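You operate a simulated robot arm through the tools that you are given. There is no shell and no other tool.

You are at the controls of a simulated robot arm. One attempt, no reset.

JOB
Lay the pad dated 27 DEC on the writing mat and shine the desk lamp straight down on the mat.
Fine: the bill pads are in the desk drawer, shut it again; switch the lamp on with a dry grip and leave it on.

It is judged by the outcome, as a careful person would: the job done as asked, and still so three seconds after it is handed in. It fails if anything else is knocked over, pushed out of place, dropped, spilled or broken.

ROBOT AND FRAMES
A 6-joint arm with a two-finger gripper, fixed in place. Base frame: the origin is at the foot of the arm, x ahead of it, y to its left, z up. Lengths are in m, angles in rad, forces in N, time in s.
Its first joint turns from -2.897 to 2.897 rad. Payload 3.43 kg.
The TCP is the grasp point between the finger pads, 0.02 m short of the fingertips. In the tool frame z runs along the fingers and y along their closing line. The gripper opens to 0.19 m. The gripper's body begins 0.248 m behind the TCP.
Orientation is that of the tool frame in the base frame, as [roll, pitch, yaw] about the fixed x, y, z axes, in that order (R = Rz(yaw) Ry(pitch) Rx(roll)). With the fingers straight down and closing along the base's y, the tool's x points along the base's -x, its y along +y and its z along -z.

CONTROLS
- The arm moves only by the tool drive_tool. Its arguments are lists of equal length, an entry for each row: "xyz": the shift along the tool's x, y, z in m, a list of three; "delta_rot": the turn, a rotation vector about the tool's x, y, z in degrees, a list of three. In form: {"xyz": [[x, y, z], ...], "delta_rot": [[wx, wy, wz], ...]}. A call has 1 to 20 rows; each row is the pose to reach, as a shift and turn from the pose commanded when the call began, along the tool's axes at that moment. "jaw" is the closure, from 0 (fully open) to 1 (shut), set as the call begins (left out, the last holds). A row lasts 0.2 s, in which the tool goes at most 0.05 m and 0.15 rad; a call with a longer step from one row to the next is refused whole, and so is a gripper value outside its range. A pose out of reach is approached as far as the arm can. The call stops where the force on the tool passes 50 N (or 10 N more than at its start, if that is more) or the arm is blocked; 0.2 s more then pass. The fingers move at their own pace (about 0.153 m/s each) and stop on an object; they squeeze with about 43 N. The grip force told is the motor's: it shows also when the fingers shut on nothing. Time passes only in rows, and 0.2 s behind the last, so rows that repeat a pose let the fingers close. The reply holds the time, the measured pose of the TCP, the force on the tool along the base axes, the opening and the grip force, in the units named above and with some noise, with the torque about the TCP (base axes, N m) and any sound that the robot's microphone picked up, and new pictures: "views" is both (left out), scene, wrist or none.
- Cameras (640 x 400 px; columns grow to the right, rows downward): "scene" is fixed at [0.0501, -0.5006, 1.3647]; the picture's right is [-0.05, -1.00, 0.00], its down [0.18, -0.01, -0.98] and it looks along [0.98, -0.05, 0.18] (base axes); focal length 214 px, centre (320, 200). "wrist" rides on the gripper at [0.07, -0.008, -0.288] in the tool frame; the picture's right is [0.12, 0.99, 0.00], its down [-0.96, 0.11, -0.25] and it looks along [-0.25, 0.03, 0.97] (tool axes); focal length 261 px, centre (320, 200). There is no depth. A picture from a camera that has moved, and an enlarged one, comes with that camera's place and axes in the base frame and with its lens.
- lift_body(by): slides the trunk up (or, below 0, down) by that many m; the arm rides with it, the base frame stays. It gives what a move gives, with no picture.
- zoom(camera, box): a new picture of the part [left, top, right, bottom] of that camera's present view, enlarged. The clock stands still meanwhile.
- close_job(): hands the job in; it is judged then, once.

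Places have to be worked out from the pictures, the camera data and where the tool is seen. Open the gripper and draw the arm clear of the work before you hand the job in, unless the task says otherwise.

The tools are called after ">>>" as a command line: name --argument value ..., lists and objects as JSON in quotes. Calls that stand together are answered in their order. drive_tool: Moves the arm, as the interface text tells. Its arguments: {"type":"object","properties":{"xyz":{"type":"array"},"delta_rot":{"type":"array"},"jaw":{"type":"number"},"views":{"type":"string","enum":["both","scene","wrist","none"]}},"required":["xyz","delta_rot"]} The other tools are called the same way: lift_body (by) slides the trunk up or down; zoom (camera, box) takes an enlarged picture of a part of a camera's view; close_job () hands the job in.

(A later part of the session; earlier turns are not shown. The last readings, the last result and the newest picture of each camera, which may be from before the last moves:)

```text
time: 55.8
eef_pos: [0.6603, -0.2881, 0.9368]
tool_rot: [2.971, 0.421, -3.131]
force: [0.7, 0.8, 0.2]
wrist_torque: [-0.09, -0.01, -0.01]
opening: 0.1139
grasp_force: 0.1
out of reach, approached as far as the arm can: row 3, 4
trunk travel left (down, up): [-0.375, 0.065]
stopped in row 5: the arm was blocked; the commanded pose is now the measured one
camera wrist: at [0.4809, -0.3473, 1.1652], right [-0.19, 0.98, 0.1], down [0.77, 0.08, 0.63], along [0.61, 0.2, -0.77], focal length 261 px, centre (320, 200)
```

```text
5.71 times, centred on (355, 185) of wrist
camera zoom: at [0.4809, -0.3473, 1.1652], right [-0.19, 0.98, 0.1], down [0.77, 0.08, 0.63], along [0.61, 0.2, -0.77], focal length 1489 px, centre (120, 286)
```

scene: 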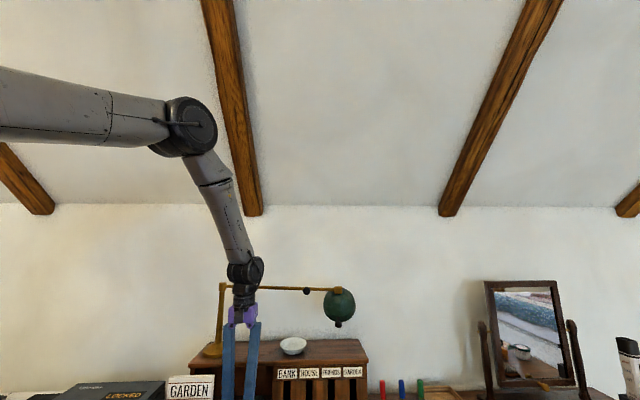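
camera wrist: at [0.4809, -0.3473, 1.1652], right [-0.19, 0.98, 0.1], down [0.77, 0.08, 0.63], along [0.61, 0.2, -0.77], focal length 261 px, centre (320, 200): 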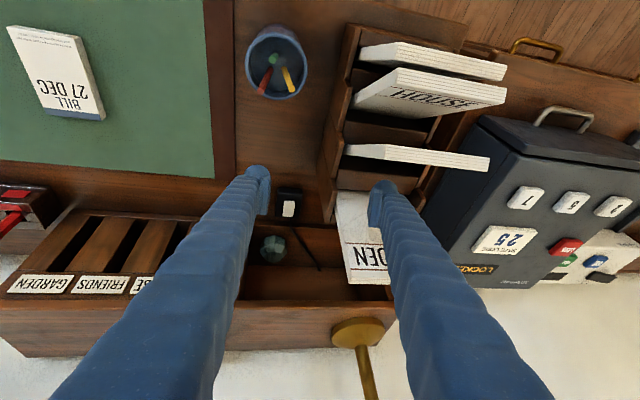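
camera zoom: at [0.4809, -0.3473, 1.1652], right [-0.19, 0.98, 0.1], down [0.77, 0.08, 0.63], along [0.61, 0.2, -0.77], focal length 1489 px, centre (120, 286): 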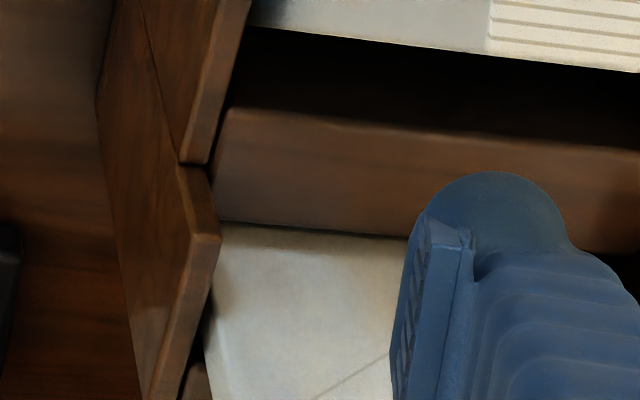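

The arm hit its reach limit and drifted toward the letter sorter. I need to check carefully whether the GARDEN card was touched before moving.

>>> zoom --camera "wrist" --box '[310, 20, 530, 300]'

>>> zoom --camera "scene" --box '[130, 320, 290, 400]'

>>> zoom --camera "scene" --box '[0, 0, 640, 400]'

>>> zoom --camera "wrist" --box '[260, 180, 320, 220]'

```text
1.43 times, centred on (420, 160) of wrist
camera zoom: at [0.4809, -0.3473, 1.1652], right [-0.19, 0.98, 0.1], down [0.77, 0.08, 0.63], along [0.61, 0.2, -0.77], focal length 372 px, centre (177, 257)
```

zoom: 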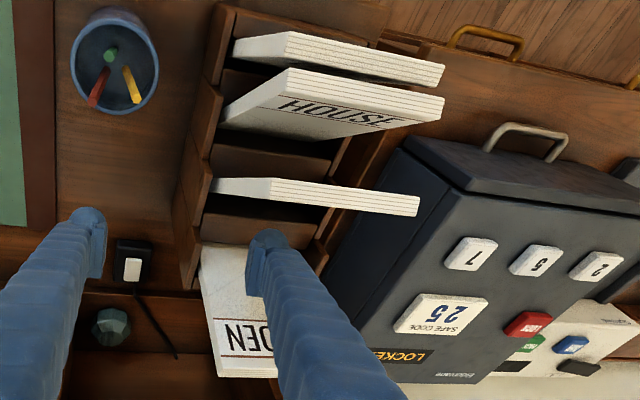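

```text
4.00 times, centred on (210, 360) of scene
camera zoom: at [0.0501, -0.5006, 1.3647], right [-0.05, -1.0, 0.0], down [0.18, -0.01, -0.98], along [0.98, -0.05, 0.18], focal length 858 px, centre (760, -440)
```

zoom: 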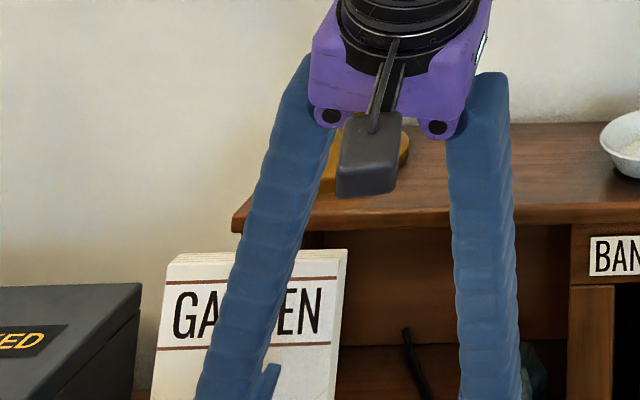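

```text
1.00 times, centred on (320, 200) of scene (not enlarged: the box is as wide or as high as the picture)
camera zoom: at [0.0501, -0.5006, 1.3647], right [-0.05, -1.0, 0.0], down [0.18, -0.01, -0.98], along [0.98, -0.05, 0.18], focal length 214 px, centre (320, 200)
```

zoom: 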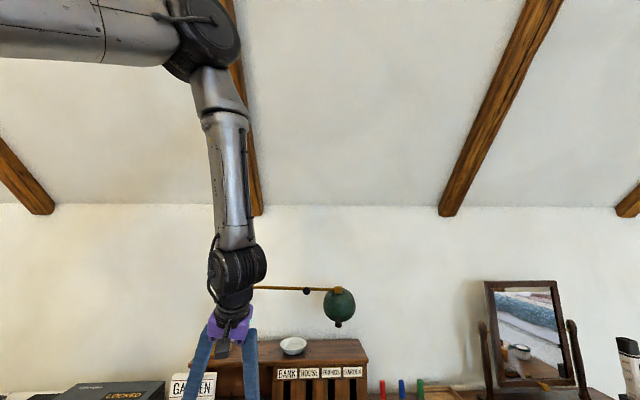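

```text
10.00 times, centred on (290, 200) of wrist
camera zoom: at [0.4809, -0.3473, 1.1652], right [-0.19, 0.98, 0.1], down [0.77, 0.08, 0.63], along [0.61, 0.2, -0.77], focal length 2606 px, centre (620, 200)
```

zoom: 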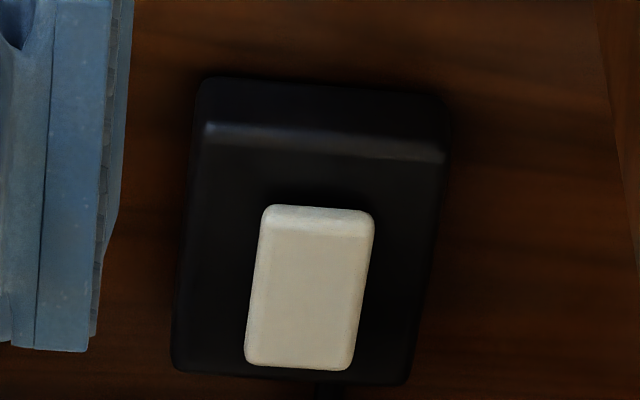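

Comparing with the first pictures, the GARDEN card looks to be pushed back slightly: the left finger has slipped into the gap in front of it. Force is near zero, so I'll withdraw exactly along the finger axis in small steps so as not to disturb it further.

>>> drive_tool --xyz '[[0, 0, -0.01], [0, 0, -0.02]]' --delta_rot '[[0, 0, 0], [0, 0, 0]]' --views "both"

>>> zoom --camera "scene" --box '[130, 320, 290, 400]'

```text
time: 56.4
eef_pos: [0.6519, -0.2921, 0.9553]
tool_rot: [2.972, 0.421, -3.129]
force: [-0.4, -0.3, -0.1]
wrist_torque: [0.0, -0.03, 0.0]
opening: 0.1138
grasp_force: 0.0
trunk travel left (down, up): [-0.375, 0.065]
camera wrist: at [0.4737, -0.3513, 1.1829], right [-0.19, 0.98, 0.1], down [0.77, 0.08, 0.63], along [0.61, 0.2, -0.77], focal length 261 px, centre (320, 200)
```

scene: 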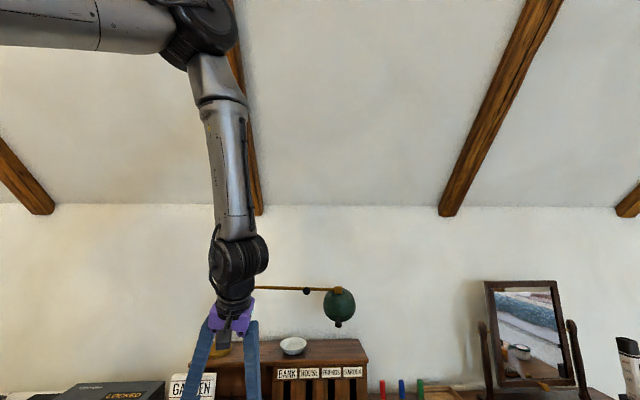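
wrist: 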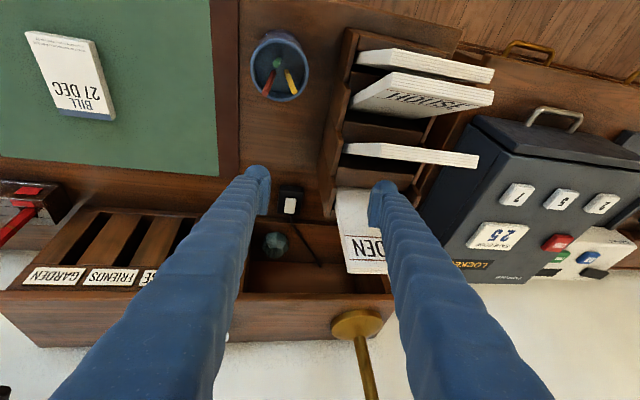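

```text
4.00 times, centred on (210, 360) of scene
camera zoom: at [0.0501, -0.5006, 1.3647], right [-0.05, -1.0, 0.0], down [0.18, -0.01, -0.98], along [0.98, -0.05, 0.18], focal length 858 px, centre (760, -440)
```

zoom: 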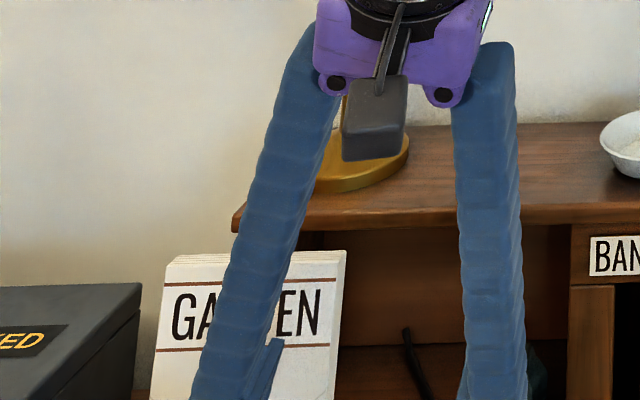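

Retraction works with no force. I continue along the finger axis until the tips are well above the cards.

>>> drive_tool --xyz '[[0, 0, -0.015], [0, 0, -0.03], [0, 0, -0.05], [0, 0, -0.07], [0, 0, -0.09], [0, 0, -0.11]]' --delta_rot '[[0, 0, 0], [0, 0, 0], [0, 0, 0], [0, 0, 0], [0, 0, 0], [0, 0, 0]]' --views "both"

>>> zoom --camera "wrist" --box '[290, 20, 530, 280]'

>>> zoom --camera "scene" --box '[130, 320, 290, 400]'

```text
time: 57.8
eef_pos: [0.6043, -0.3113, 1.0551]
tool_rot: [2.973, 0.423, -3.13]
force: [-0.2, 0.1, 1.1]
wrist_torque: [0.0, -0.05, 0.02]
opening: 0.1138
grasp_force: 0.1
trunk travel left (down, up): [-0.375, 0.065]
camera wrist: at [0.4267, -0.3709, 1.283], right [-0.19, 0.98, 0.1], down [0.77, 0.08, 0.64], along [0.61, 0.2, -0.77], focal length 261 px, centre (320, 200)
```

scene: 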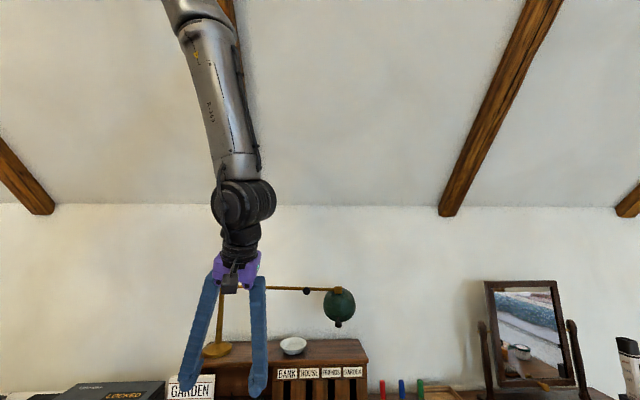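
wrist: 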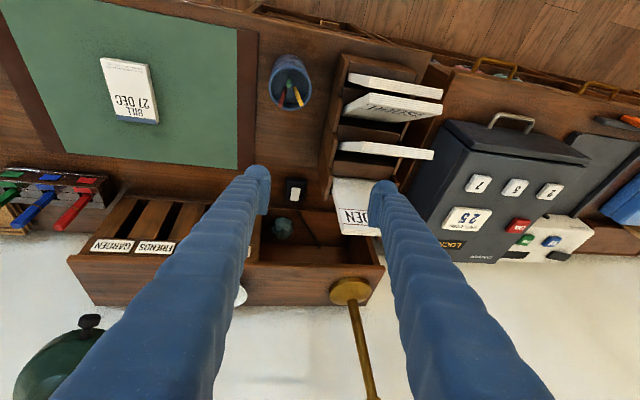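

```text
1.54 times, centred on (410, 150) of wrist
camera zoom: at [0.4267, -0.3709, 1.283], right [-0.19, 0.98, 0.1], down [0.77, 0.08, 0.64], along [0.61, 0.2, -0.77], focal length 401 px, centre (182, 277)
```

zoom: 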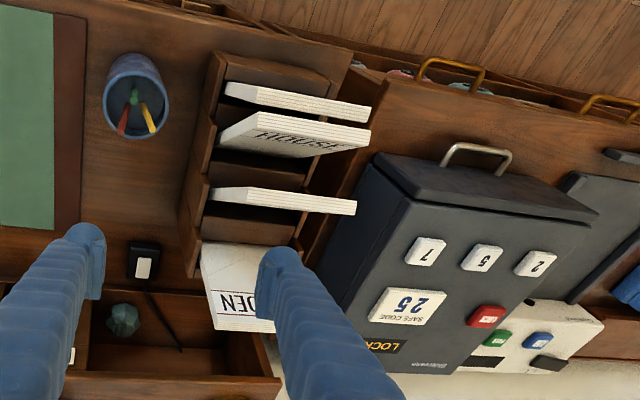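

```text
4.00 times, centred on (210, 360) of scene
camera zoom: at [0.0501, -0.5006, 1.3647], right [-0.05, -1.0, 0.0], down [0.18, -0.01, -0.98], along [0.98, -0.05, 0.18], focal length 858 px, centre (760, -440)
```

zoom: 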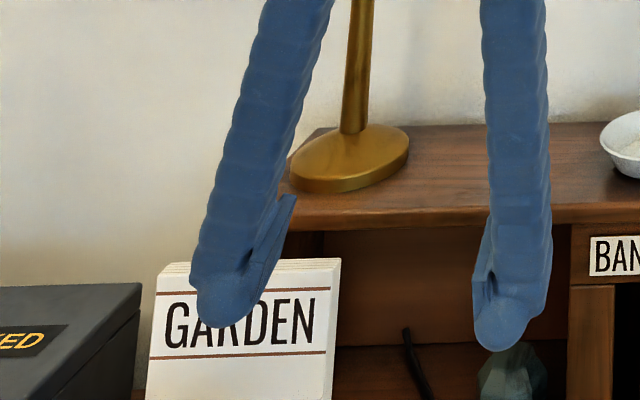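

GARDEN settled back to its original place (text at the same pixels as at the start). I'll rise and return the tool to vertical, then compare all cards against the earlier view.

>>> drive_tool --xyz '[[-0.012, 0.0047, -0.027], [-0.0245, 0.0093, -0.054], [-0.037, 0.014, -0.081], [-0.049, 0.0186, -0.108], [-0.049, 0.0186, -0.108]]' --delta_rot '[[2.44, 6, 0.67], [4.88, 12, 1.33], [7.32, 18, 2.0], [9.76, 24, 2.66], [9.76, 24, 2.66]]' --views "both"

```text
time: 59.0
eef_pos: [0.6058, -0.3131, 1.1753]
tool_rot: [-3.139, 0.002, 3.141]
force: [0.0, 0.3, 0.2]
wrist_torque: [0.05, 0.01, 0.01]
opening: 0.1139
grasp_force: 0.0
trunk travel left (down, up): [-0.375, 0.065]
camera wrist: at [0.5355, -0.3206, 1.4623], right [-0.12, 0.99, 0.0], down [0.96, 0.12, 0.25], along [0.25, 0.03, -0.97], focal length 261 px, centre (320, 200)
```

scene: 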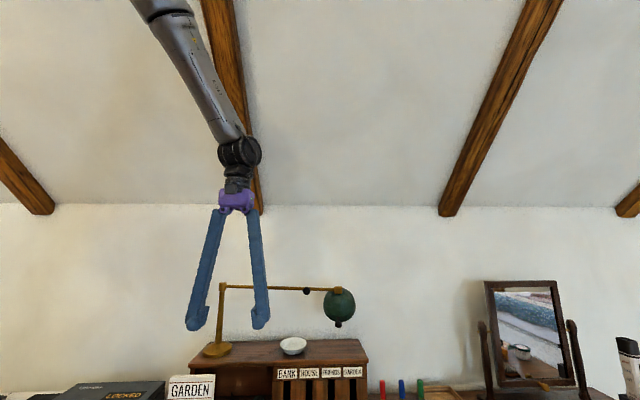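
wrist: 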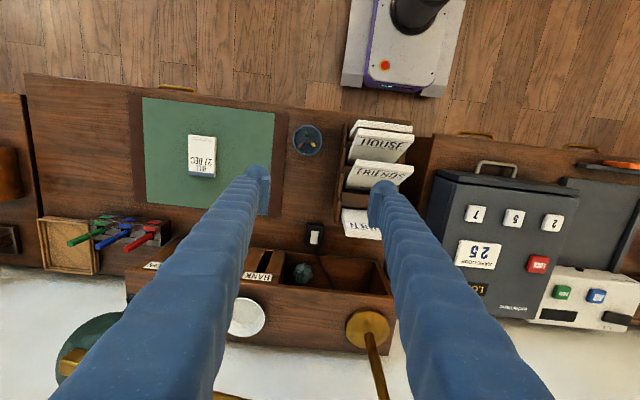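

>>> zoom --camera "wrist" --box '[320, 100, 440, 250]'

>>> zoom --camera "scene" --box '[130, 330, 260, 410]'

```text
2.67 times, centred on (380, 175) of wrist
camera zoom: at [0.5355, -0.3206, 1.4623], right [-0.12, 0.99, 0.0], down [0.96, 0.12, 0.25], along [0.25, 0.03, -0.97], focal length 695 px, centre (160, 267)
```

zoom: 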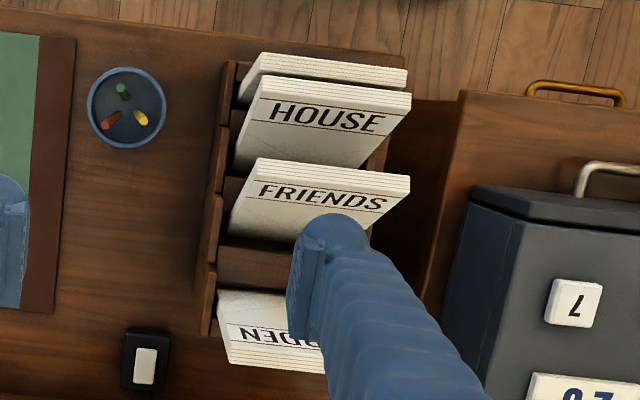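

```text
refused: 410 is not a number from 0 to 400
```

HOUSE and FRIENDS now seem to lean toward the robot compared with earlier. I'll recreate the exact earlier viewpoint (0.69, −0.35, 1.097) to compare properly.

>>> drive_tool --xyz '[[-0.04, -0.0365, 0], [-0.084, -0.0365, 0], [-0.084, -0.0365, 0.04], [-0.084, -0.0365, 0.078], [-0.084, -0.0365, 0.078]]' --delta_rot '[[0, 0, 0], [0, 0, 0], [0, 0, 0], [0, 0, 0], [0, 0, 0]]' --jaw 0.2 --views "wrist"

>>> zoom --camera "wrist" --box '[340, 60, 480, 230]'

```text
refused: row 1 steps farther than a row can; nothing moved
```

```text
2.35 times, centred on (410, 145) of wrist
camera zoom: at [0.5355, -0.3206, 1.4623], right [-0.12, 0.99, 0.0], down [0.96, 0.12, 0.25], along [0.25, 0.03, -0.97], focal length 613 px, centre (108, 329)
```

zoom: 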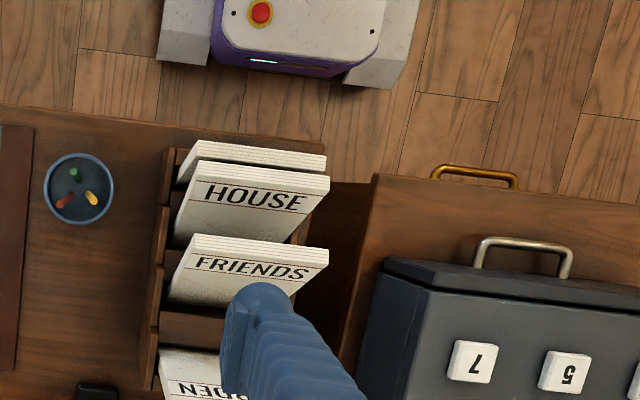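

>>> drive_tool --xyz '[[-0.025, -0.018, 0], [-0.055, -0.0365, 0], [-0.084, -0.0365, 0], [-0.084, -0.0365, 0.04], [-0.084, -0.0365, 0.078], [-0.084, -0.0365, 0.078]]' --delta_rot '[[0, 0, 0], [0, 0, 0], [0, 0, 0], [0, 0, 0], [0, 0, 0], [0, 0, 0]]' --jaw 0.2 --views "wrist"

>>> zoom --camera "wrist" --box '[340, 60, 480, 230]'

```text
time: 60.4
eef_pos: [0.6909, -0.3468, 1.0979]
tool_rot: [-3.14, 0.002, 3.141]
force: [-0.6, -0.2, -0.5]
wrist_torque: [-0.01, -0.06, 0.01]
opening: 0.1518
grasp_force: 0.1
trunk travel left (down, up): [-0.375, 0.065]
camera wrist: at [0.6193, -0.3549, 1.3847], right [-0.12, 0.99, 0.0], down [0.96, 0.12, 0.25], along [0.25, 0.03, -0.97], focal length 261 px, centre (320, 200)
```

wrist: 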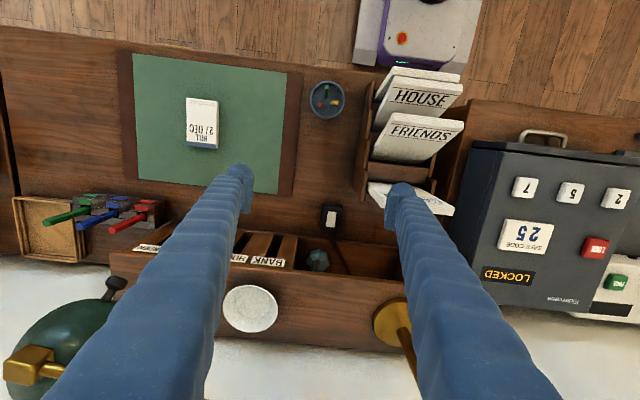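

```text
2.35 times, centred on (410, 145) of wrist
camera zoom: at [0.6193, -0.3549, 1.3847], right [-0.12, 0.99, 0.0], down [0.96, 0.12, 0.25], along [0.25, 0.03, -0.97], focal length 613 px, centre (108, 329)
```

zoom: 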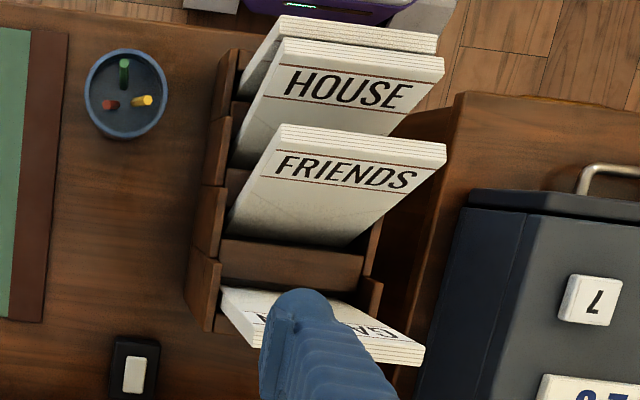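

From the same viewpoint as before, BANK, HOUSE and FRIENDS clearly lean forward now (tops shifted ~5–7 cm toward the robot), while GARDEN stands as before. I should set them upright again, so I'll take measuring views from above first.

>>> drive_tool --xyz '[[0, 0.0, -0.04], [0, 0.0, -0.08], [0, 0.0, -0.12], [0.04, 0.015, -0.14], [0.08, 0.03, -0.16], [0.12, 0.045, -0.16], [0.12, 0.045, -0.16]]' --delta_rot '[[0, 0, 0], [0, 0, 0], [0, 0, 0], [0, 0, 0], [0, 0, 0], [0, 0, 0], [0, 0, 0]]' --jaw 0 --views "wrist"

>>> zoom --camera "wrist" --box '[310, 110, 430, 230]'

```text
time: 62.0
eef_pos: [0.571, -0.3028, 1.2549]
tool_rot: [-3.141, 0.0, 3.14]
force: [0.1, -0.3, -0.2]
wrist_torque: [0.01, 0.09, 0.03]
opening: 0.1903
grasp_force: 0.1
trunk travel left (down, up): [-0.375, 0.065]
camera wrist: at [0.5023, -0.3101, 1.5429], right [-0.12, 0.99, 0.0], down [0.96, 0.12, 0.25], along [0.25, 0.03, -0.97], focal length 261 px, centre (320, 200)
```

wrist: 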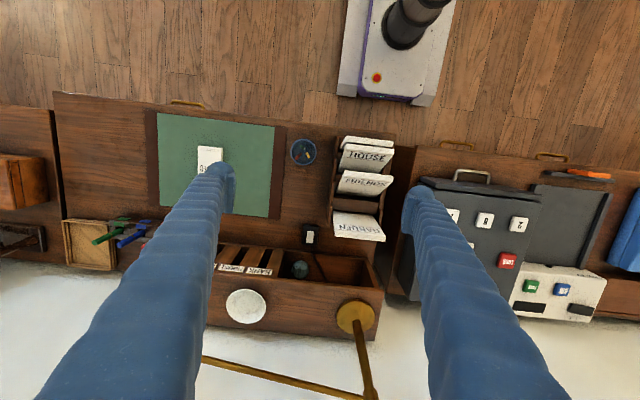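

```text
3.33 times, centred on (370, 170) of wrist
camera zoom: at [0.5023, -0.3101, 1.5429], right [-0.12, 0.99, 0.0], down [0.96, 0.12, 0.25], along [0.25, 0.03, -0.97], focal length 869 px, centre (153, 300)
```

zoom: 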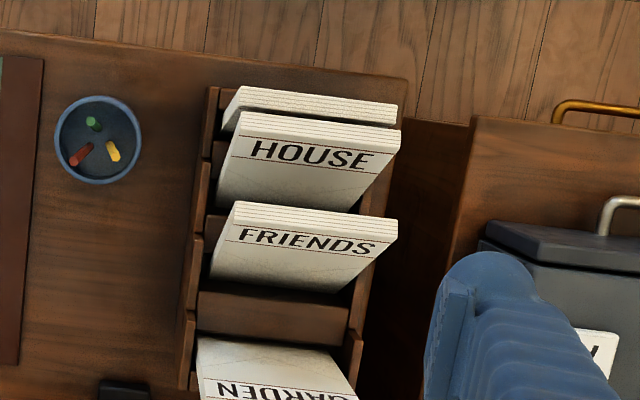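

I can restore these: each card stack (0.11 m wide) can be gripped by its two ends along y, independent of the others. First I need accurate tops and lean angles, so I'll zoom tightly here and then from a second viewpoint.

>>> zoom --camera "wrist" --box '[330, 160, 400, 210]'

>>> zoom --camera "wrist" --box '[330, 130, 400, 180]'

>>> zoom --camera "wrist" --box '[325, 200, 395, 250]'

```text
8.00 times, centred on (365, 185) of wrist
camera zoom: at [0.5023, -0.3101, 1.5429], right [-0.12, 0.99, 0.0], down [0.96, 0.12, 0.25], along [0.25, 0.03, -0.97], focal length 2085 px, centre (-40, 320)
```

zoom: 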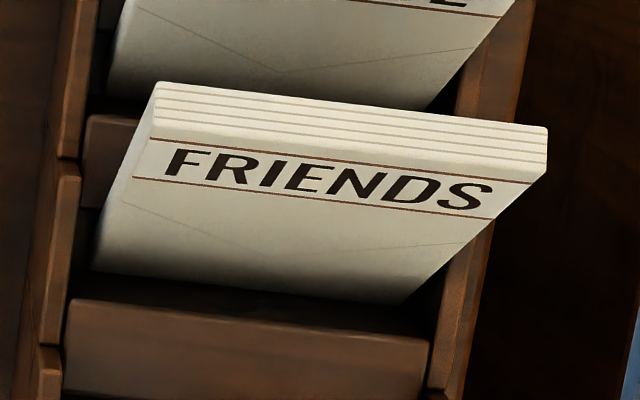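

```text
8.00 times, centred on (365, 155) of wrist
camera zoom: at [0.5023, -0.3101, 1.5429], right [-0.12, 0.99, 0.0], down [0.96, 0.12, 0.25], along [0.25, 0.03, -0.97], focal length 2085 px, centre (-40, 560)
```

zoom: 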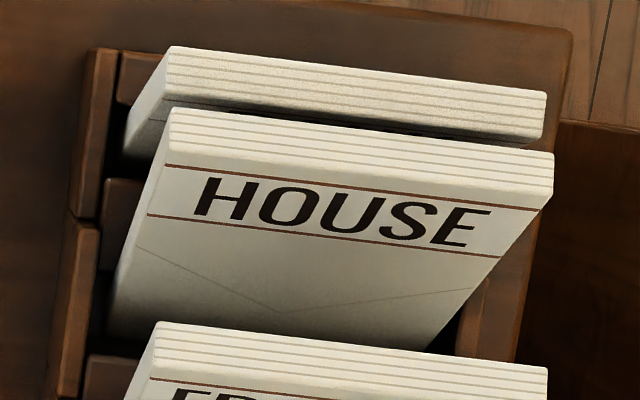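

```text
8.00 times, centred on (360, 225) of wrist
camera zoom: at [0.5023, -0.3101, 1.5429], right [-0.12, 0.99, 0.0], down [0.96, 0.12, 0.25], along [0.25, 0.03, -0.97], focal length 2085 px, centre (0, 0)
```

zoom: 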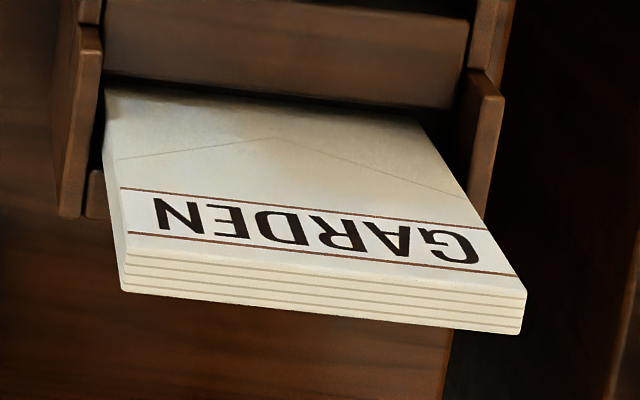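

FRIENDS: top centre ≈(0.5835, −0.190, 0.967), leaning about 25°, height ≈0.17, with its upright centre at x≈0.647. GARDEN stands nearly vertical (≈3° back). I'll move above FRIENDS with a 0.15 m opening, fingers to go outside its ends.

>>> drive_tool --xyz '[[-0.008, 0.035, 0.02], [-0.016, 0.07, 0.05], [-0.024, 0.1, 0.085], [-0.024, 0.113, 0.125], [-0.024, 0.113, 0.135], [-0.024, 0.113, 0.135]]' --delta_rot '[[0, 0, 0], [0, 0, 0], [0, 0, 0], [0, 0, 0], [0, 0, 0], [0, 0, 0]]' --jaw 0.2 --views "wrist"

>>> zoom --camera "wrist" --box '[240, 60, 420, 230]'

```text
time: 63.4
eef_pos: [0.5973, -0.1891, 1.1217]
tool_rot: [3.141, 0.0, 3.141]
force: [-0.8, 0.4, -0.3]
wrist_torque: [-0.06, 0.02, 0.0]
opening: 0.1521
grasp_force: 0.0
trunk travel left (down, up): [-0.375, 0.065]
camera wrist: at [0.5267, -0.1967, 1.4085], right [-0.12, 0.99, 0.0], down [0.96, 0.12, 0.25], along [0.25, 0.03, -0.97], focal length 261 px, centre (320, 200)
```

wrist: 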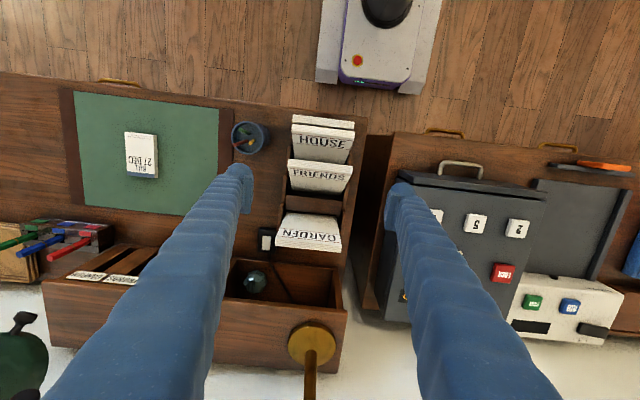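

```text
2.35 times, centred on (330, 145) of wrist
camera zoom: at [0.5267, -0.1967, 1.4085], right [-0.12, 0.99, 0.0], down [0.96, 0.12, 0.25], along [0.25, 0.03, -0.97], focal length 613 px, centre (296, 329)
```

zoom: 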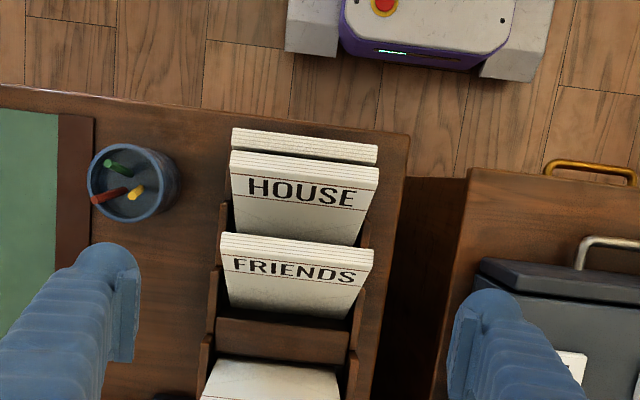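

Measurements agree (FRIENDS top front edge x≈0.575, y −0.244…−0.134). I lower the open fingers outside its ends to z≈0.95.

>>> drive_tool --xyz '[[0.001, 0, 0.04], [0.001, 0, 0.08], [0.001, 0, 0.12], [0.001, 0, 0.15], [0.001, 0, 0.172], [0.001, 0, 0.172]]' --delta_rot '[[0, 0, 0], [0, 0, 0], [0, 0, 0], [0, 0, 0], [0, 0, 0], [0, 0, 0]]' --views "wrist"

>>> zoom --camera "wrist" --box '[230, 60, 420, 230]'

```text
time: 64.8
eef_pos: [0.5957, -0.19, 0.9502]
tool_rot: [-3.141, 0.001, -3.14]
force: [0.1, 0.5, -0.3]
wrist_torque: [-0.04, -0.03, 0.0]
opening: 0.1523
grasp_force: 0.0
trunk travel left (down, up): [-0.375, 0.065]
camera wrist: at [0.5249, -0.1984, 1.2372], right [-0.12, 0.99, 0.0], down [0.96, 0.12, 0.25], along [0.25, 0.03, -0.97], focal length 261 px, centre (320, 200)
```

wrist: 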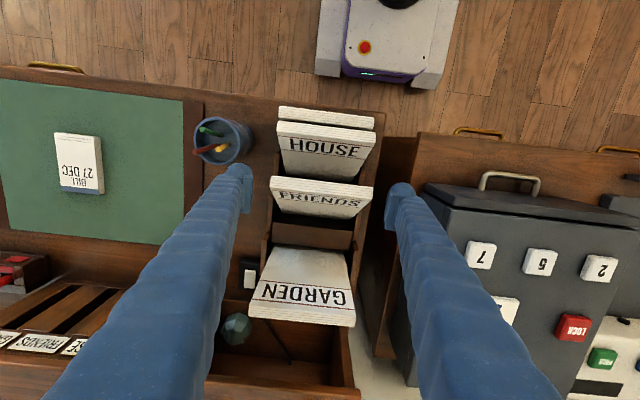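

```text
2.35 times, centred on (325, 145) of wrist
camera zoom: at [0.5249, -0.1984, 1.2372], right [-0.12, 0.99, 0.0], down [0.96, 0.12, 0.25], along [0.25, 0.03, -0.97], focal length 613 px, centre (308, 329)
```

zoom: 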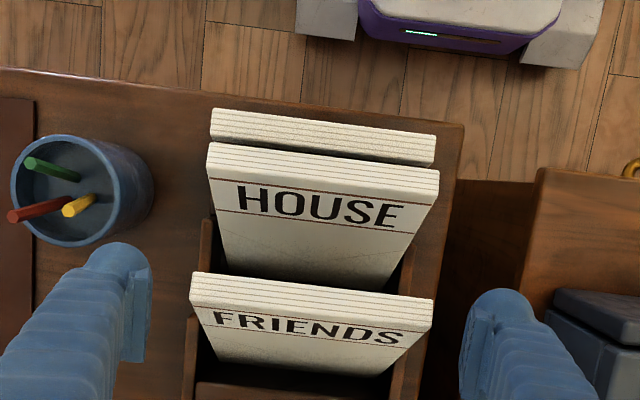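

The fingers straddle FRIENDS at its upper edge. Closing gently on its ends.

>>> drive_tool --xyz '[[0, 0, 0], [0, 0, 0], [0, 0, 0]]' --delta_rot '[[0, 0, 0], [0, 0, 0], [0, 0, 0]]' --jaw 0.47 --views "wrist"

>>> zoom --camera "wrist" --box '[230, 60, 420, 230]'

```text
time: 65.6
eef_pos: [0.5959, -0.1895, 0.9501]
tool_rot: [3.141, 0.001, 3.142]
force: [0.8, 0.1, -0.7]
wrist_torque: [0.02, 0.0, 0.03]
opening: 0.1144
grasp_force: 42.7
trunk travel left (down, up): [-0.375, 0.065]
camera wrist: at [0.5255, -0.1984, 1.2371], right [-0.12, 0.99, 0.0], down [0.96, 0.12, 0.25], along [0.25, 0.03, -0.97], focal length 261 px, centre (320, 200)
```

wrist: 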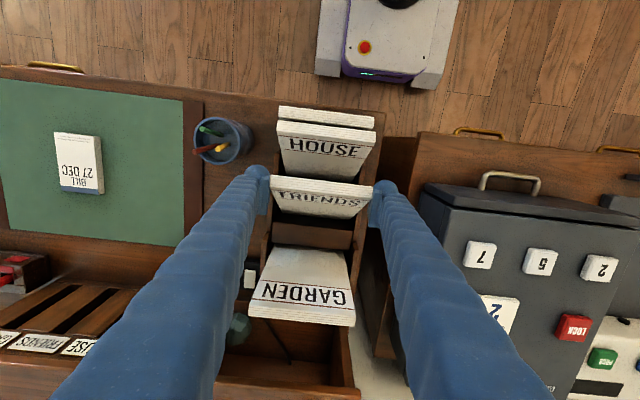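

```text
2.35 times, centred on (325, 145) of wrist
camera zoom: at [0.5255, -0.1984, 1.2371], right [-0.12, 0.99, 0.0], down [0.96, 0.12, 0.25], along [0.25, 0.03, -0.97], focal length 613 px, centre (308, 329)
```

zoom: 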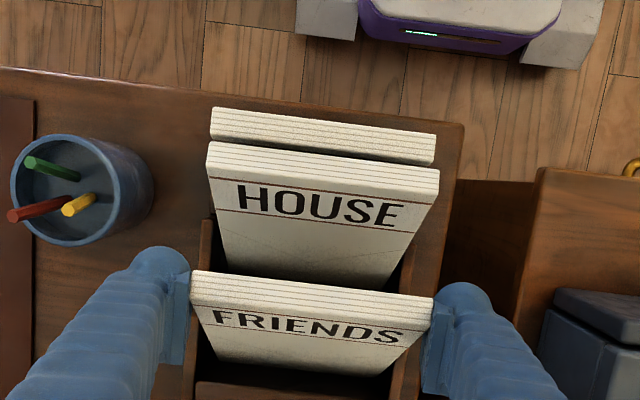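

FRIENDS is held by its ends (0.114 m). Now I rotate it upright 25° about y, moving its top back along an arc about its base.

>>> drive_tool --xyz '[[0, 0, -0.004], [-0.005, 0, -0.0067], [-0.0101, 0, -0.009], [-0.0153, 0, -0.0111], [-0.0206, 0, -0.0129], [-0.026, 0, -0.0144]]' --delta_rot '[[0, 0, 0], [0, 2.5, 0], [0, 5, 0], [0, 7.5, 0], [0, 10, 0], [0, 12.5, 0]]' --views "wrist"

>>> zoom --camera "wrist" --box '[230, 60, 420, 230]'

```text
time: 67.0
eef_pos: [0.6212, -0.1892, 0.9624]
tool_rot: [-3.141, -0.219, -3.137]
force: [0.0, 0.1, -2.3]
wrist_torque: [0.03, 0.0, 0.01]
opening: 0.1138
grasp_force: 42.8
trunk travel left (down, up): [-0.375, 0.065]
camera wrist: at [0.6157, -0.1978, 1.258], right [-0.12, 0.99, 0.03], down [0.99, 0.12, 0.03], along [0.03, 0.03, -1.0], focal length 261 px, centre (320, 200)
```

wrist: 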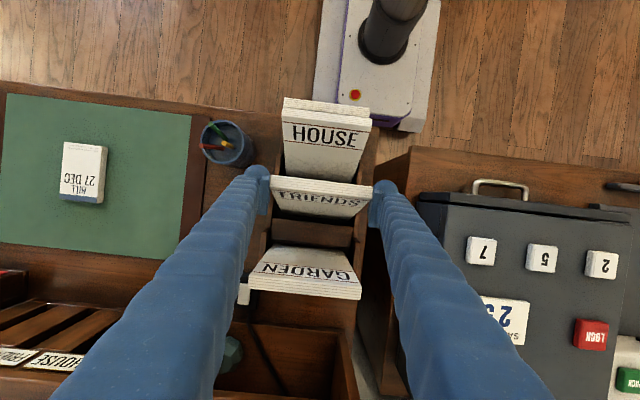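

```text
2.35 times, centred on (325, 145) of wrist
camera zoom: at [0.6157, -0.1978, 1.258], right [-0.12, 0.99, 0.03], down [0.99, 0.12, 0.03], along [0.03, 0.03, -1.0], focal length 613 px, centre (308, 329)
```

zoom: 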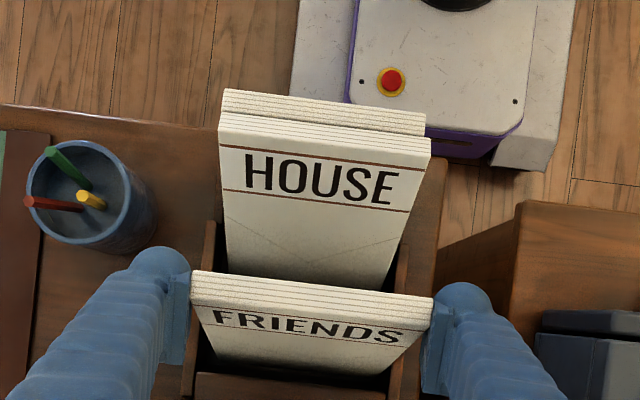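

The card follows the tool rigidly and is half way up (about 13° left by measurement). Continuing the arc to vertical.

>>> drive_tool --xyz '[[-0.0045, 0, -0.0016], [-0.0088, 0, -0.0032], [-0.0132, 0, -0.0048], [-0.0176, 0, -0.0064], [-0.0219, 0, -0.008], [-0.0261, 0, -0.0095], [-0.0261, 0, -0.0095]]' --delta_rot '[[0, 2.25, 0], [0, 4.5, 0], [0, 6.75, 0], [0, 9, 0], [0, 11.25, 0], [0, 13.3, 0], [0, 13.3, 0]]' --views "wrist"

>>> zoom --camera "wrist" --box '[230, 60, 420, 230]'

```text
time: 68.6
eef_pos: [0.6488, -0.1902, 0.9685]
tool_rot: [3.141, -0.448, 3.142]
force: [-0.8, -0.5, -1.1]
wrist_torque: [0.01, -0.01, -0.01]
opening: 0.1138
grasp_force: 42.7
trunk travel left (down, up): [-0.375, 0.065]
camera wrist: at [0.7106, -0.1981, 1.2566], right [-0.11, 0.99, 0.05], down [0.97, 0.12, -0.19], along [-0.2, 0.03, -0.98], focal length 261 px, centre (320, 200)
```

wrist: 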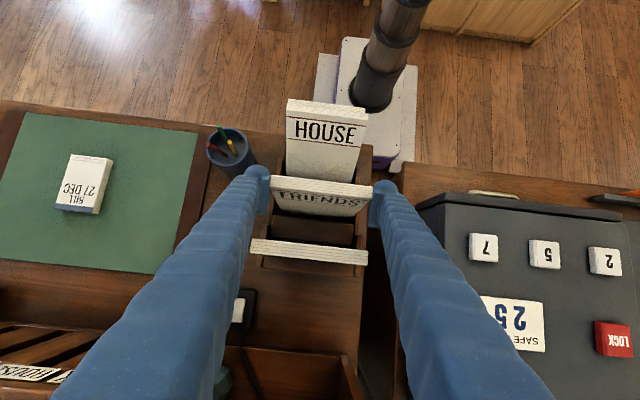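

```text
2.35 times, centred on (325, 145) of wrist
camera zoom: at [0.7106, -0.1981, 1.2566], right [-0.11, 0.99, 0.05], down [0.97, 0.12, -0.19], along [-0.2, 0.03, -0.98], focal length 613 px, centre (308, 329)
```

zoom: 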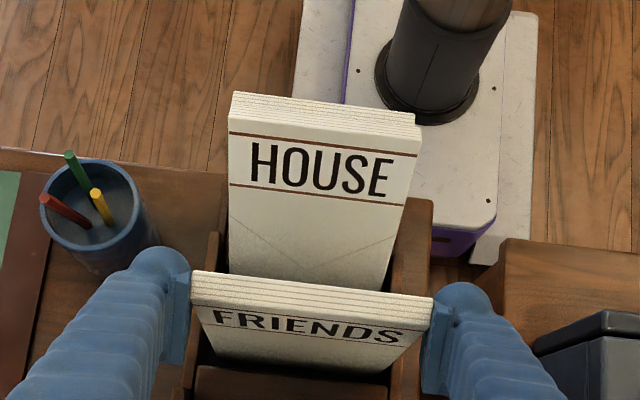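

FRIENDS is now within about half a degree of vertical. I lower it to seat on the slot floor, checking force.

>>> drive_tool --xyz '[[-0.0018, 0, 0.0013], [-0.0035, 0, 0.0026], [-0.0049, 0, 0.0037]]' --delta_rot '[[0, 0, 0], [0, 0, 0], [0, 0, 0]]' --views "none"

```text
time: 69.4
eef_pos: [0.6509, -0.1899, 0.9608]
tool_rot: [3.141, -0.449, 3.141]
force: [1.1, -0.5, -0.1]
wrist_torque: [-0.02, -0.04, -0.02]
opening: 0.1141
grasp_force: 43.0
trunk travel left (down, up): [-0.375, 0.065]
```

No contact yet; lowering further in 2 mm steps.

>>> drive_tool --xyz '[[-0.0009, 0, 0.0018], [-0.0018, 0, 0.0036], [-0.0026, 0, 0.0054]]' --delta_rot '[[0, 0, 0], [0, 0, 0], [0, 0, 0]]' --views "none"

```text
time: 70.2
eef_pos: [0.6504, -0.1898, 0.9596]
tool_rot: [-3.14, -0.445, 3.141]
force: [4.2, 3.4, 48.5]
wrist_torque: [0.14, -0.16, -0.02]
opening: 0.1141
grasp_force: 43.6
trunk travel left (down, up): [-0.375, 0.065]
```

Seated at z≈0.960 (48 N). I ease off the downward push, then open the fingers.

>>> drive_tool --xyz '[[0.0022, 0, -0.0047], [0.0022, 0, -0.0047]]' --delta_rot '[[0, 0, 0], [0, 0, 0]]' --views "none"

>>> drive_tool --xyz '[[0, 0, 0], [0, 0, 0], [0, 0, 0]]' --delta_rot '[[0, 0, 0], [0, 0, 0], [0, 0, 0]]' --jaw 0.3 --views "wrist"

>>> zoom --camera "wrist" --box '[230, 60, 420, 230]'

```text
time: 70.8
eef_pos: [0.6509, -0.1906, 0.9601]
tool_rot: [3.141, -0.449, -3.141]
force: [1.3, 1.0, 12.7]
wrist_torque: [-0.41, 0.0, 0.0]
opening: 0.114
grasp_force: 43.0
trunk travel left (down, up): [-0.375, 0.065]
```

```text
time: 71.6
eef_pos: [0.6514, -0.1897, 0.9607]
tool_rot: [-3.141, -0.449, -3.141]
force: [0.1, 0.7, -0.7]
wrist_torque: [-0.01, -0.04, 0.03]
opening: 0.1331
grasp_force: 0.1
trunk travel left (down, up): [-0.375, 0.065]
camera wrist: at [0.7136, -0.1985, 1.2498], right [-0.11, 0.99, 0.05], down [0.97, 0.12, -0.19], along [-0.2, 0.03, -0.98], focal length 261 px, centre (320, 200)
```

wrist: 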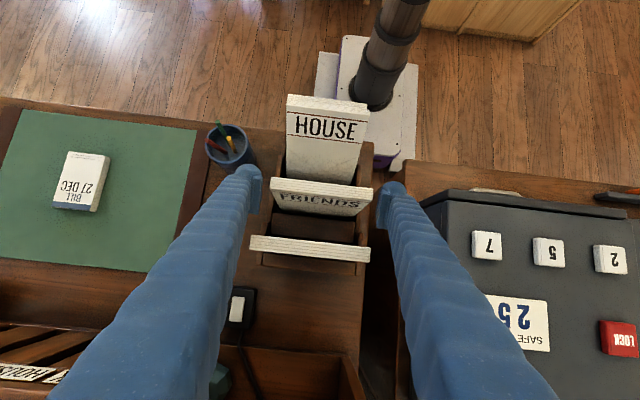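

```text
2.35 times, centred on (325, 145) of wrist
camera zoom: at [0.7136, -0.1985, 1.2498], right [-0.11, 0.99, 0.05], down [0.97, 0.12, -0.19], along [-0.2, 0.03, -0.98], focal length 613 px, centre (308, 329)
```

zoom: 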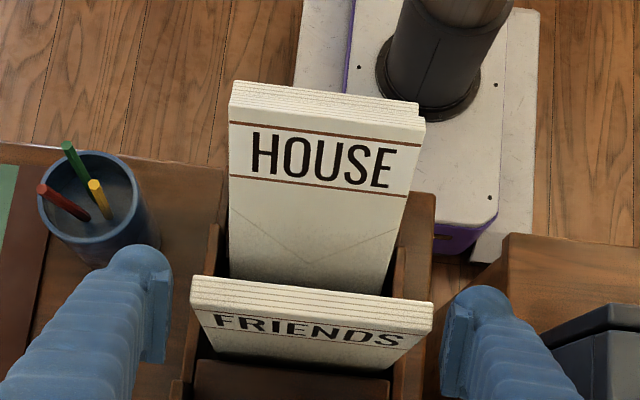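

FRIENDS now stands upright by itself. I open a little wider and rise straight up, then bring the tool back to vertical.

>>> drive_tool --xyz '[[0, 0, 0], [0.0087, 0, -0.018], [0.0217, 0, -0.045], [0.039, 0, -0.081], [0.0563, 0, -0.117], [0.0607, 0, -0.1261]]' --delta_rot '[[0, 0, 0], [0, 0, 0], [0, 0, 0], [0, 0, 0], [0, 0, 0], [0, 0, 0]]' --jaw 0.2 --views "wrist"

>>> zoom --camera "wrist" --box '[230, 60, 420, 280]'

```text
time: 73.0
eef_pos: [0.6523, -0.1896, 1.1008]
tool_rot: [3.141, -0.451, -3.14]
force: [0.5, -0.4, -0.1]
wrist_torque: [-0.04, 0.02, 0.0]
opening: 0.152
grasp_force: 0.0
trunk travel left (down, up): [-0.375, 0.065]
camera wrist: at [0.7144, -0.1982, 1.3904], right [-0.11, 0.99, 0.05], down [0.97, 0.12, -0.2], along [-0.2, 0.03, -0.98], focal length 261 px, centre (320, 200)
```

wrist: 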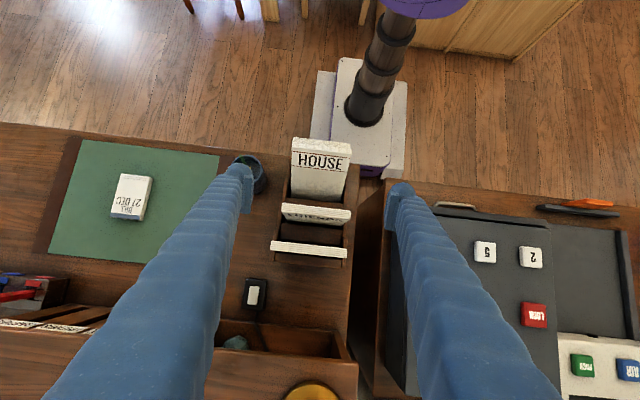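

```text
1.82 times, centred on (325, 170) of wrist
camera zoom: at [0.7144, -0.1982, 1.3904], right [-0.11, 0.99, 0.05], down [0.97, 0.12, -0.2], along [-0.2, 0.03, -0.98], focal length 474 px, centre (311, 254)
```

zoom: 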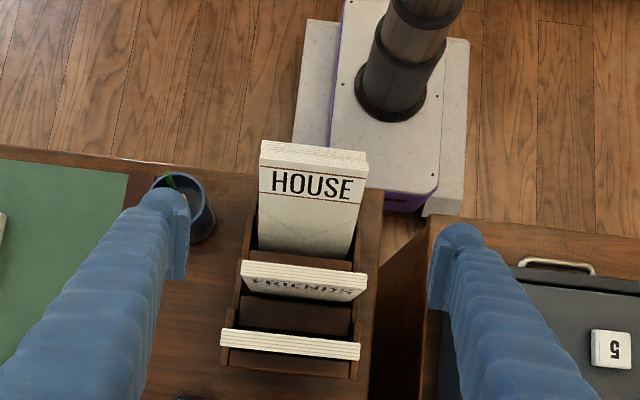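

FRIENDS stays upright. Now I bring the tool vertical and above HOUSE (x≈0.5455).

>>> drive_tool --xyz '[[0.024, 0, 0.0116], [0.048, 0, 0.0232], [0.0723, 0, 0.0348], [0.0964, 0, 0.0464], [0.0964, 0, 0.0464]]' --delta_rot '[[0, -6.45, 0], [0, -12.9, 0], [0, -19.35, 0], [0, -25.8, 0], [0, -25.8, 0]]' --views "wrist"

>>> zoom --camera "wrist" --box '[260, 100, 400, 200]'

>>> zoom --camera "wrist" --box '[260, 150, 400, 260]'

```text
time: 74.2
eef_pos: [0.546, -0.1916, 1.1026]
tool_rot: [-3.14, 0.002, 3.14]
force: [-0.1, 0.8, -1.3]
wrist_torque: [0.01, 0.01, 0.04]
opening: 0.1517
grasp_force: 0.0
trunk travel left (down, up): [-0.375, 0.065]
camera wrist: at [0.4759, -0.1988, 1.3894], right [-0.12, 0.99, 0.0], down [0.96, 0.12, 0.25], along [0.25, 0.03, -0.97], focal length 261 px, centre (320, 200)
```

wrist: 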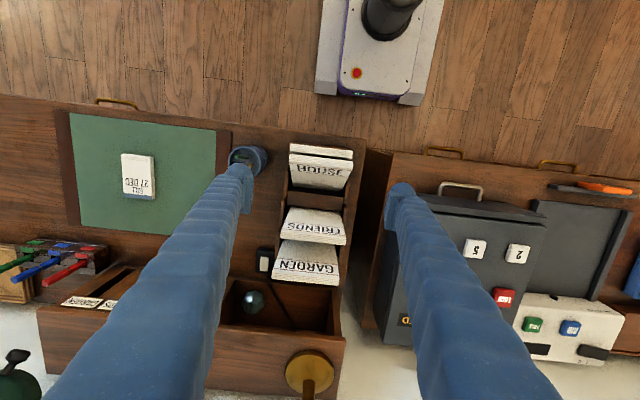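

```text
4.00 times, centred on (330, 150) of wrist
camera zoom: at [0.4759, -0.1988, 1.3894], right [-0.12, 0.99, 0.0], down [0.96, 0.12, 0.25], along [0.25, 0.03, -0.97], focal length 1043 px, centre (280, 400)
```

zoom: 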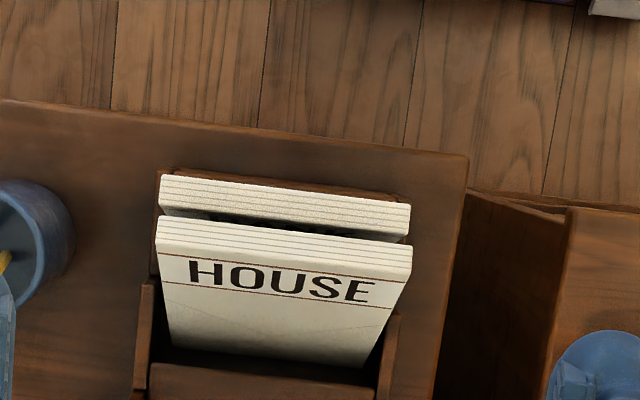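

```text
3.64 times, centred on (330, 205) of wrist
camera zoom: at [0.4759, -0.1988, 1.3894], right [-0.12, 0.99, 0.0], down [0.96, 0.12, 0.25], along [0.25, 0.03, -0.97], focal length 948 px, centre (284, 182)
```

zoom: 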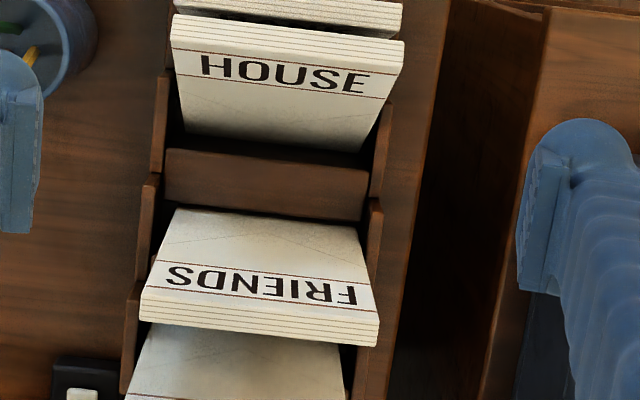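

FRIENDS is confirmed vertical. HOUSE: back-top edge at (0.5315, 0.937), lean ≈28°, centre y −0.191. I narrow the opening to ~0.135 m and descend outside its ends to z≈0.92.

>>> drive_tool --xyz '[[0, 0, 0.02], [0.0005, 0, 0.06], [0.001, 0, 0.1], [0.001, 0, 0.14], [0.001, 0, 0.17], [0.001, 0, 0.1826], [0.001, 0, 0.1826]]' --delta_rot '[[0, 0, 0], [0, 0, 0], [0, 0, 0], [0, 0, 0], [0, 0, 0], [0, 0, 0], [0, 0, 0]]' --jaw 0.29 --views "wrist"

>>> zoom --camera "wrist" --box '[230, 80, 420, 230]'

```text
time: 75.8
eef_pos: [0.545, -0.1901, 0.9187]
tool_rot: [3.141, 0.001, -3.141]
force: [0.8, -0.9, -0.4]
wrist_torque: [-0.05, -0.06, 0.0]
opening: 0.1351
grasp_force: 0.0
trunk travel left (down, up): [-0.375, 0.065]
camera wrist: at [0.4737, -0.1991, 1.2065], right [-0.12, 0.99, 0.0], down [0.96, 0.12, 0.25], along [0.25, 0.03, -0.97], focal length 261 px, centre (320, 200)
```

wrist: 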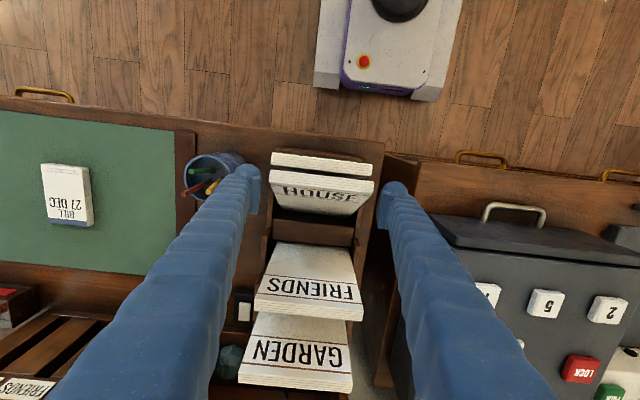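

```text
2.67 times, centred on (325, 155) of wrist
camera zoom: at [0.4737, -0.1991, 1.2065], right [-0.12, 0.99, 0.0], down [0.96, 0.12, 0.25], along [0.25, 0.03, -0.97], focal length 695 px, centre (307, 320)
```

zoom: 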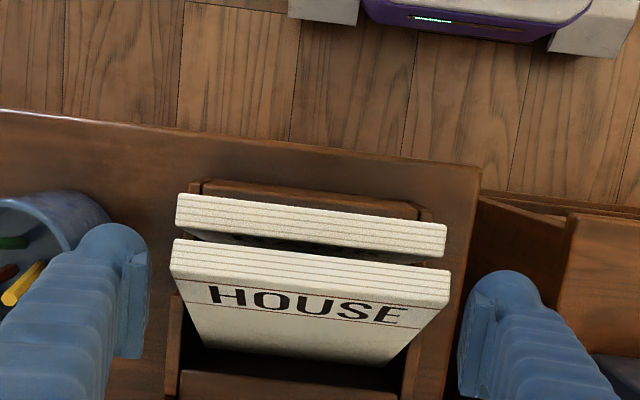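

HOUSE is straddled, no contact forces. Closing on its ends.

>>> drive_tool --xyz '[[0, 0, 0], [0, 0, 0], [0, 0, 0]]' --delta_rot '[[0, 0, 0], [0, 0, 0], [0, 0, 0]]' --jaw 0.47 --views "wrist"

>>> zoom --camera "wrist" --box '[230, 80, 420, 230]'

```text
time: 76.6
eef_pos: [0.5437, -0.1908, 0.9189]
tool_rot: [-3.141, 0.004, -3.141]
force: [-0.3, 1.2, 0.6]
wrist_torque: [0.19, 0.0, 0.05]
opening: 0.1152
grasp_force: 43.1
trunk travel left (down, up): [-0.375, 0.065]
camera wrist: at [0.4737, -0.1991, 1.2067], right [-0.12, 0.99, 0.0], down [0.96, 0.12, 0.25], along [0.25, 0.03, -0.97], focal length 261 px, centre (320, 200)
```

wrist: 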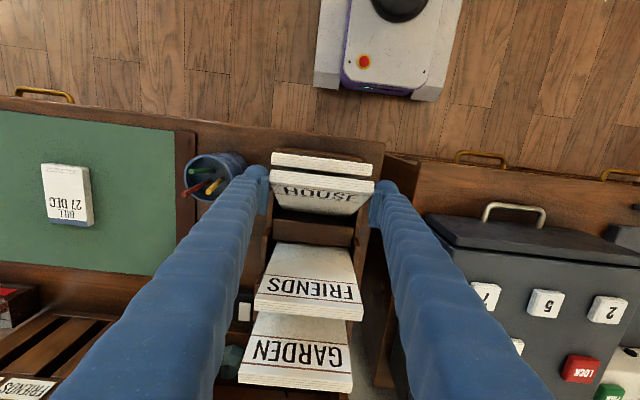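

```text
2.67 times, centred on (325, 155) of wrist
camera zoom: at [0.4737, -0.1991, 1.2067], right [-0.12, 0.99, 0.0], down [0.96, 0.12, 0.25], along [0.25, 0.03, -0.97], focal length 695 px, centre (307, 320)
```

zoom: 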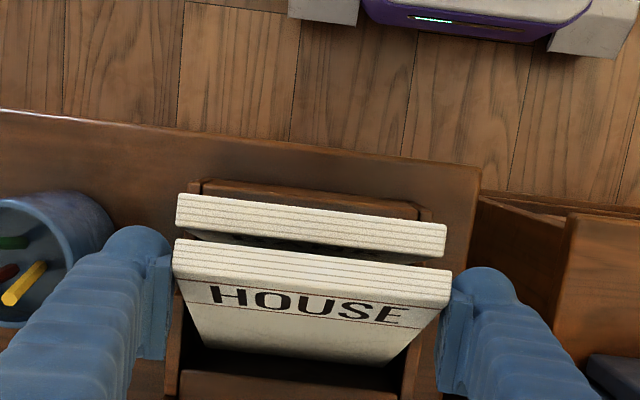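

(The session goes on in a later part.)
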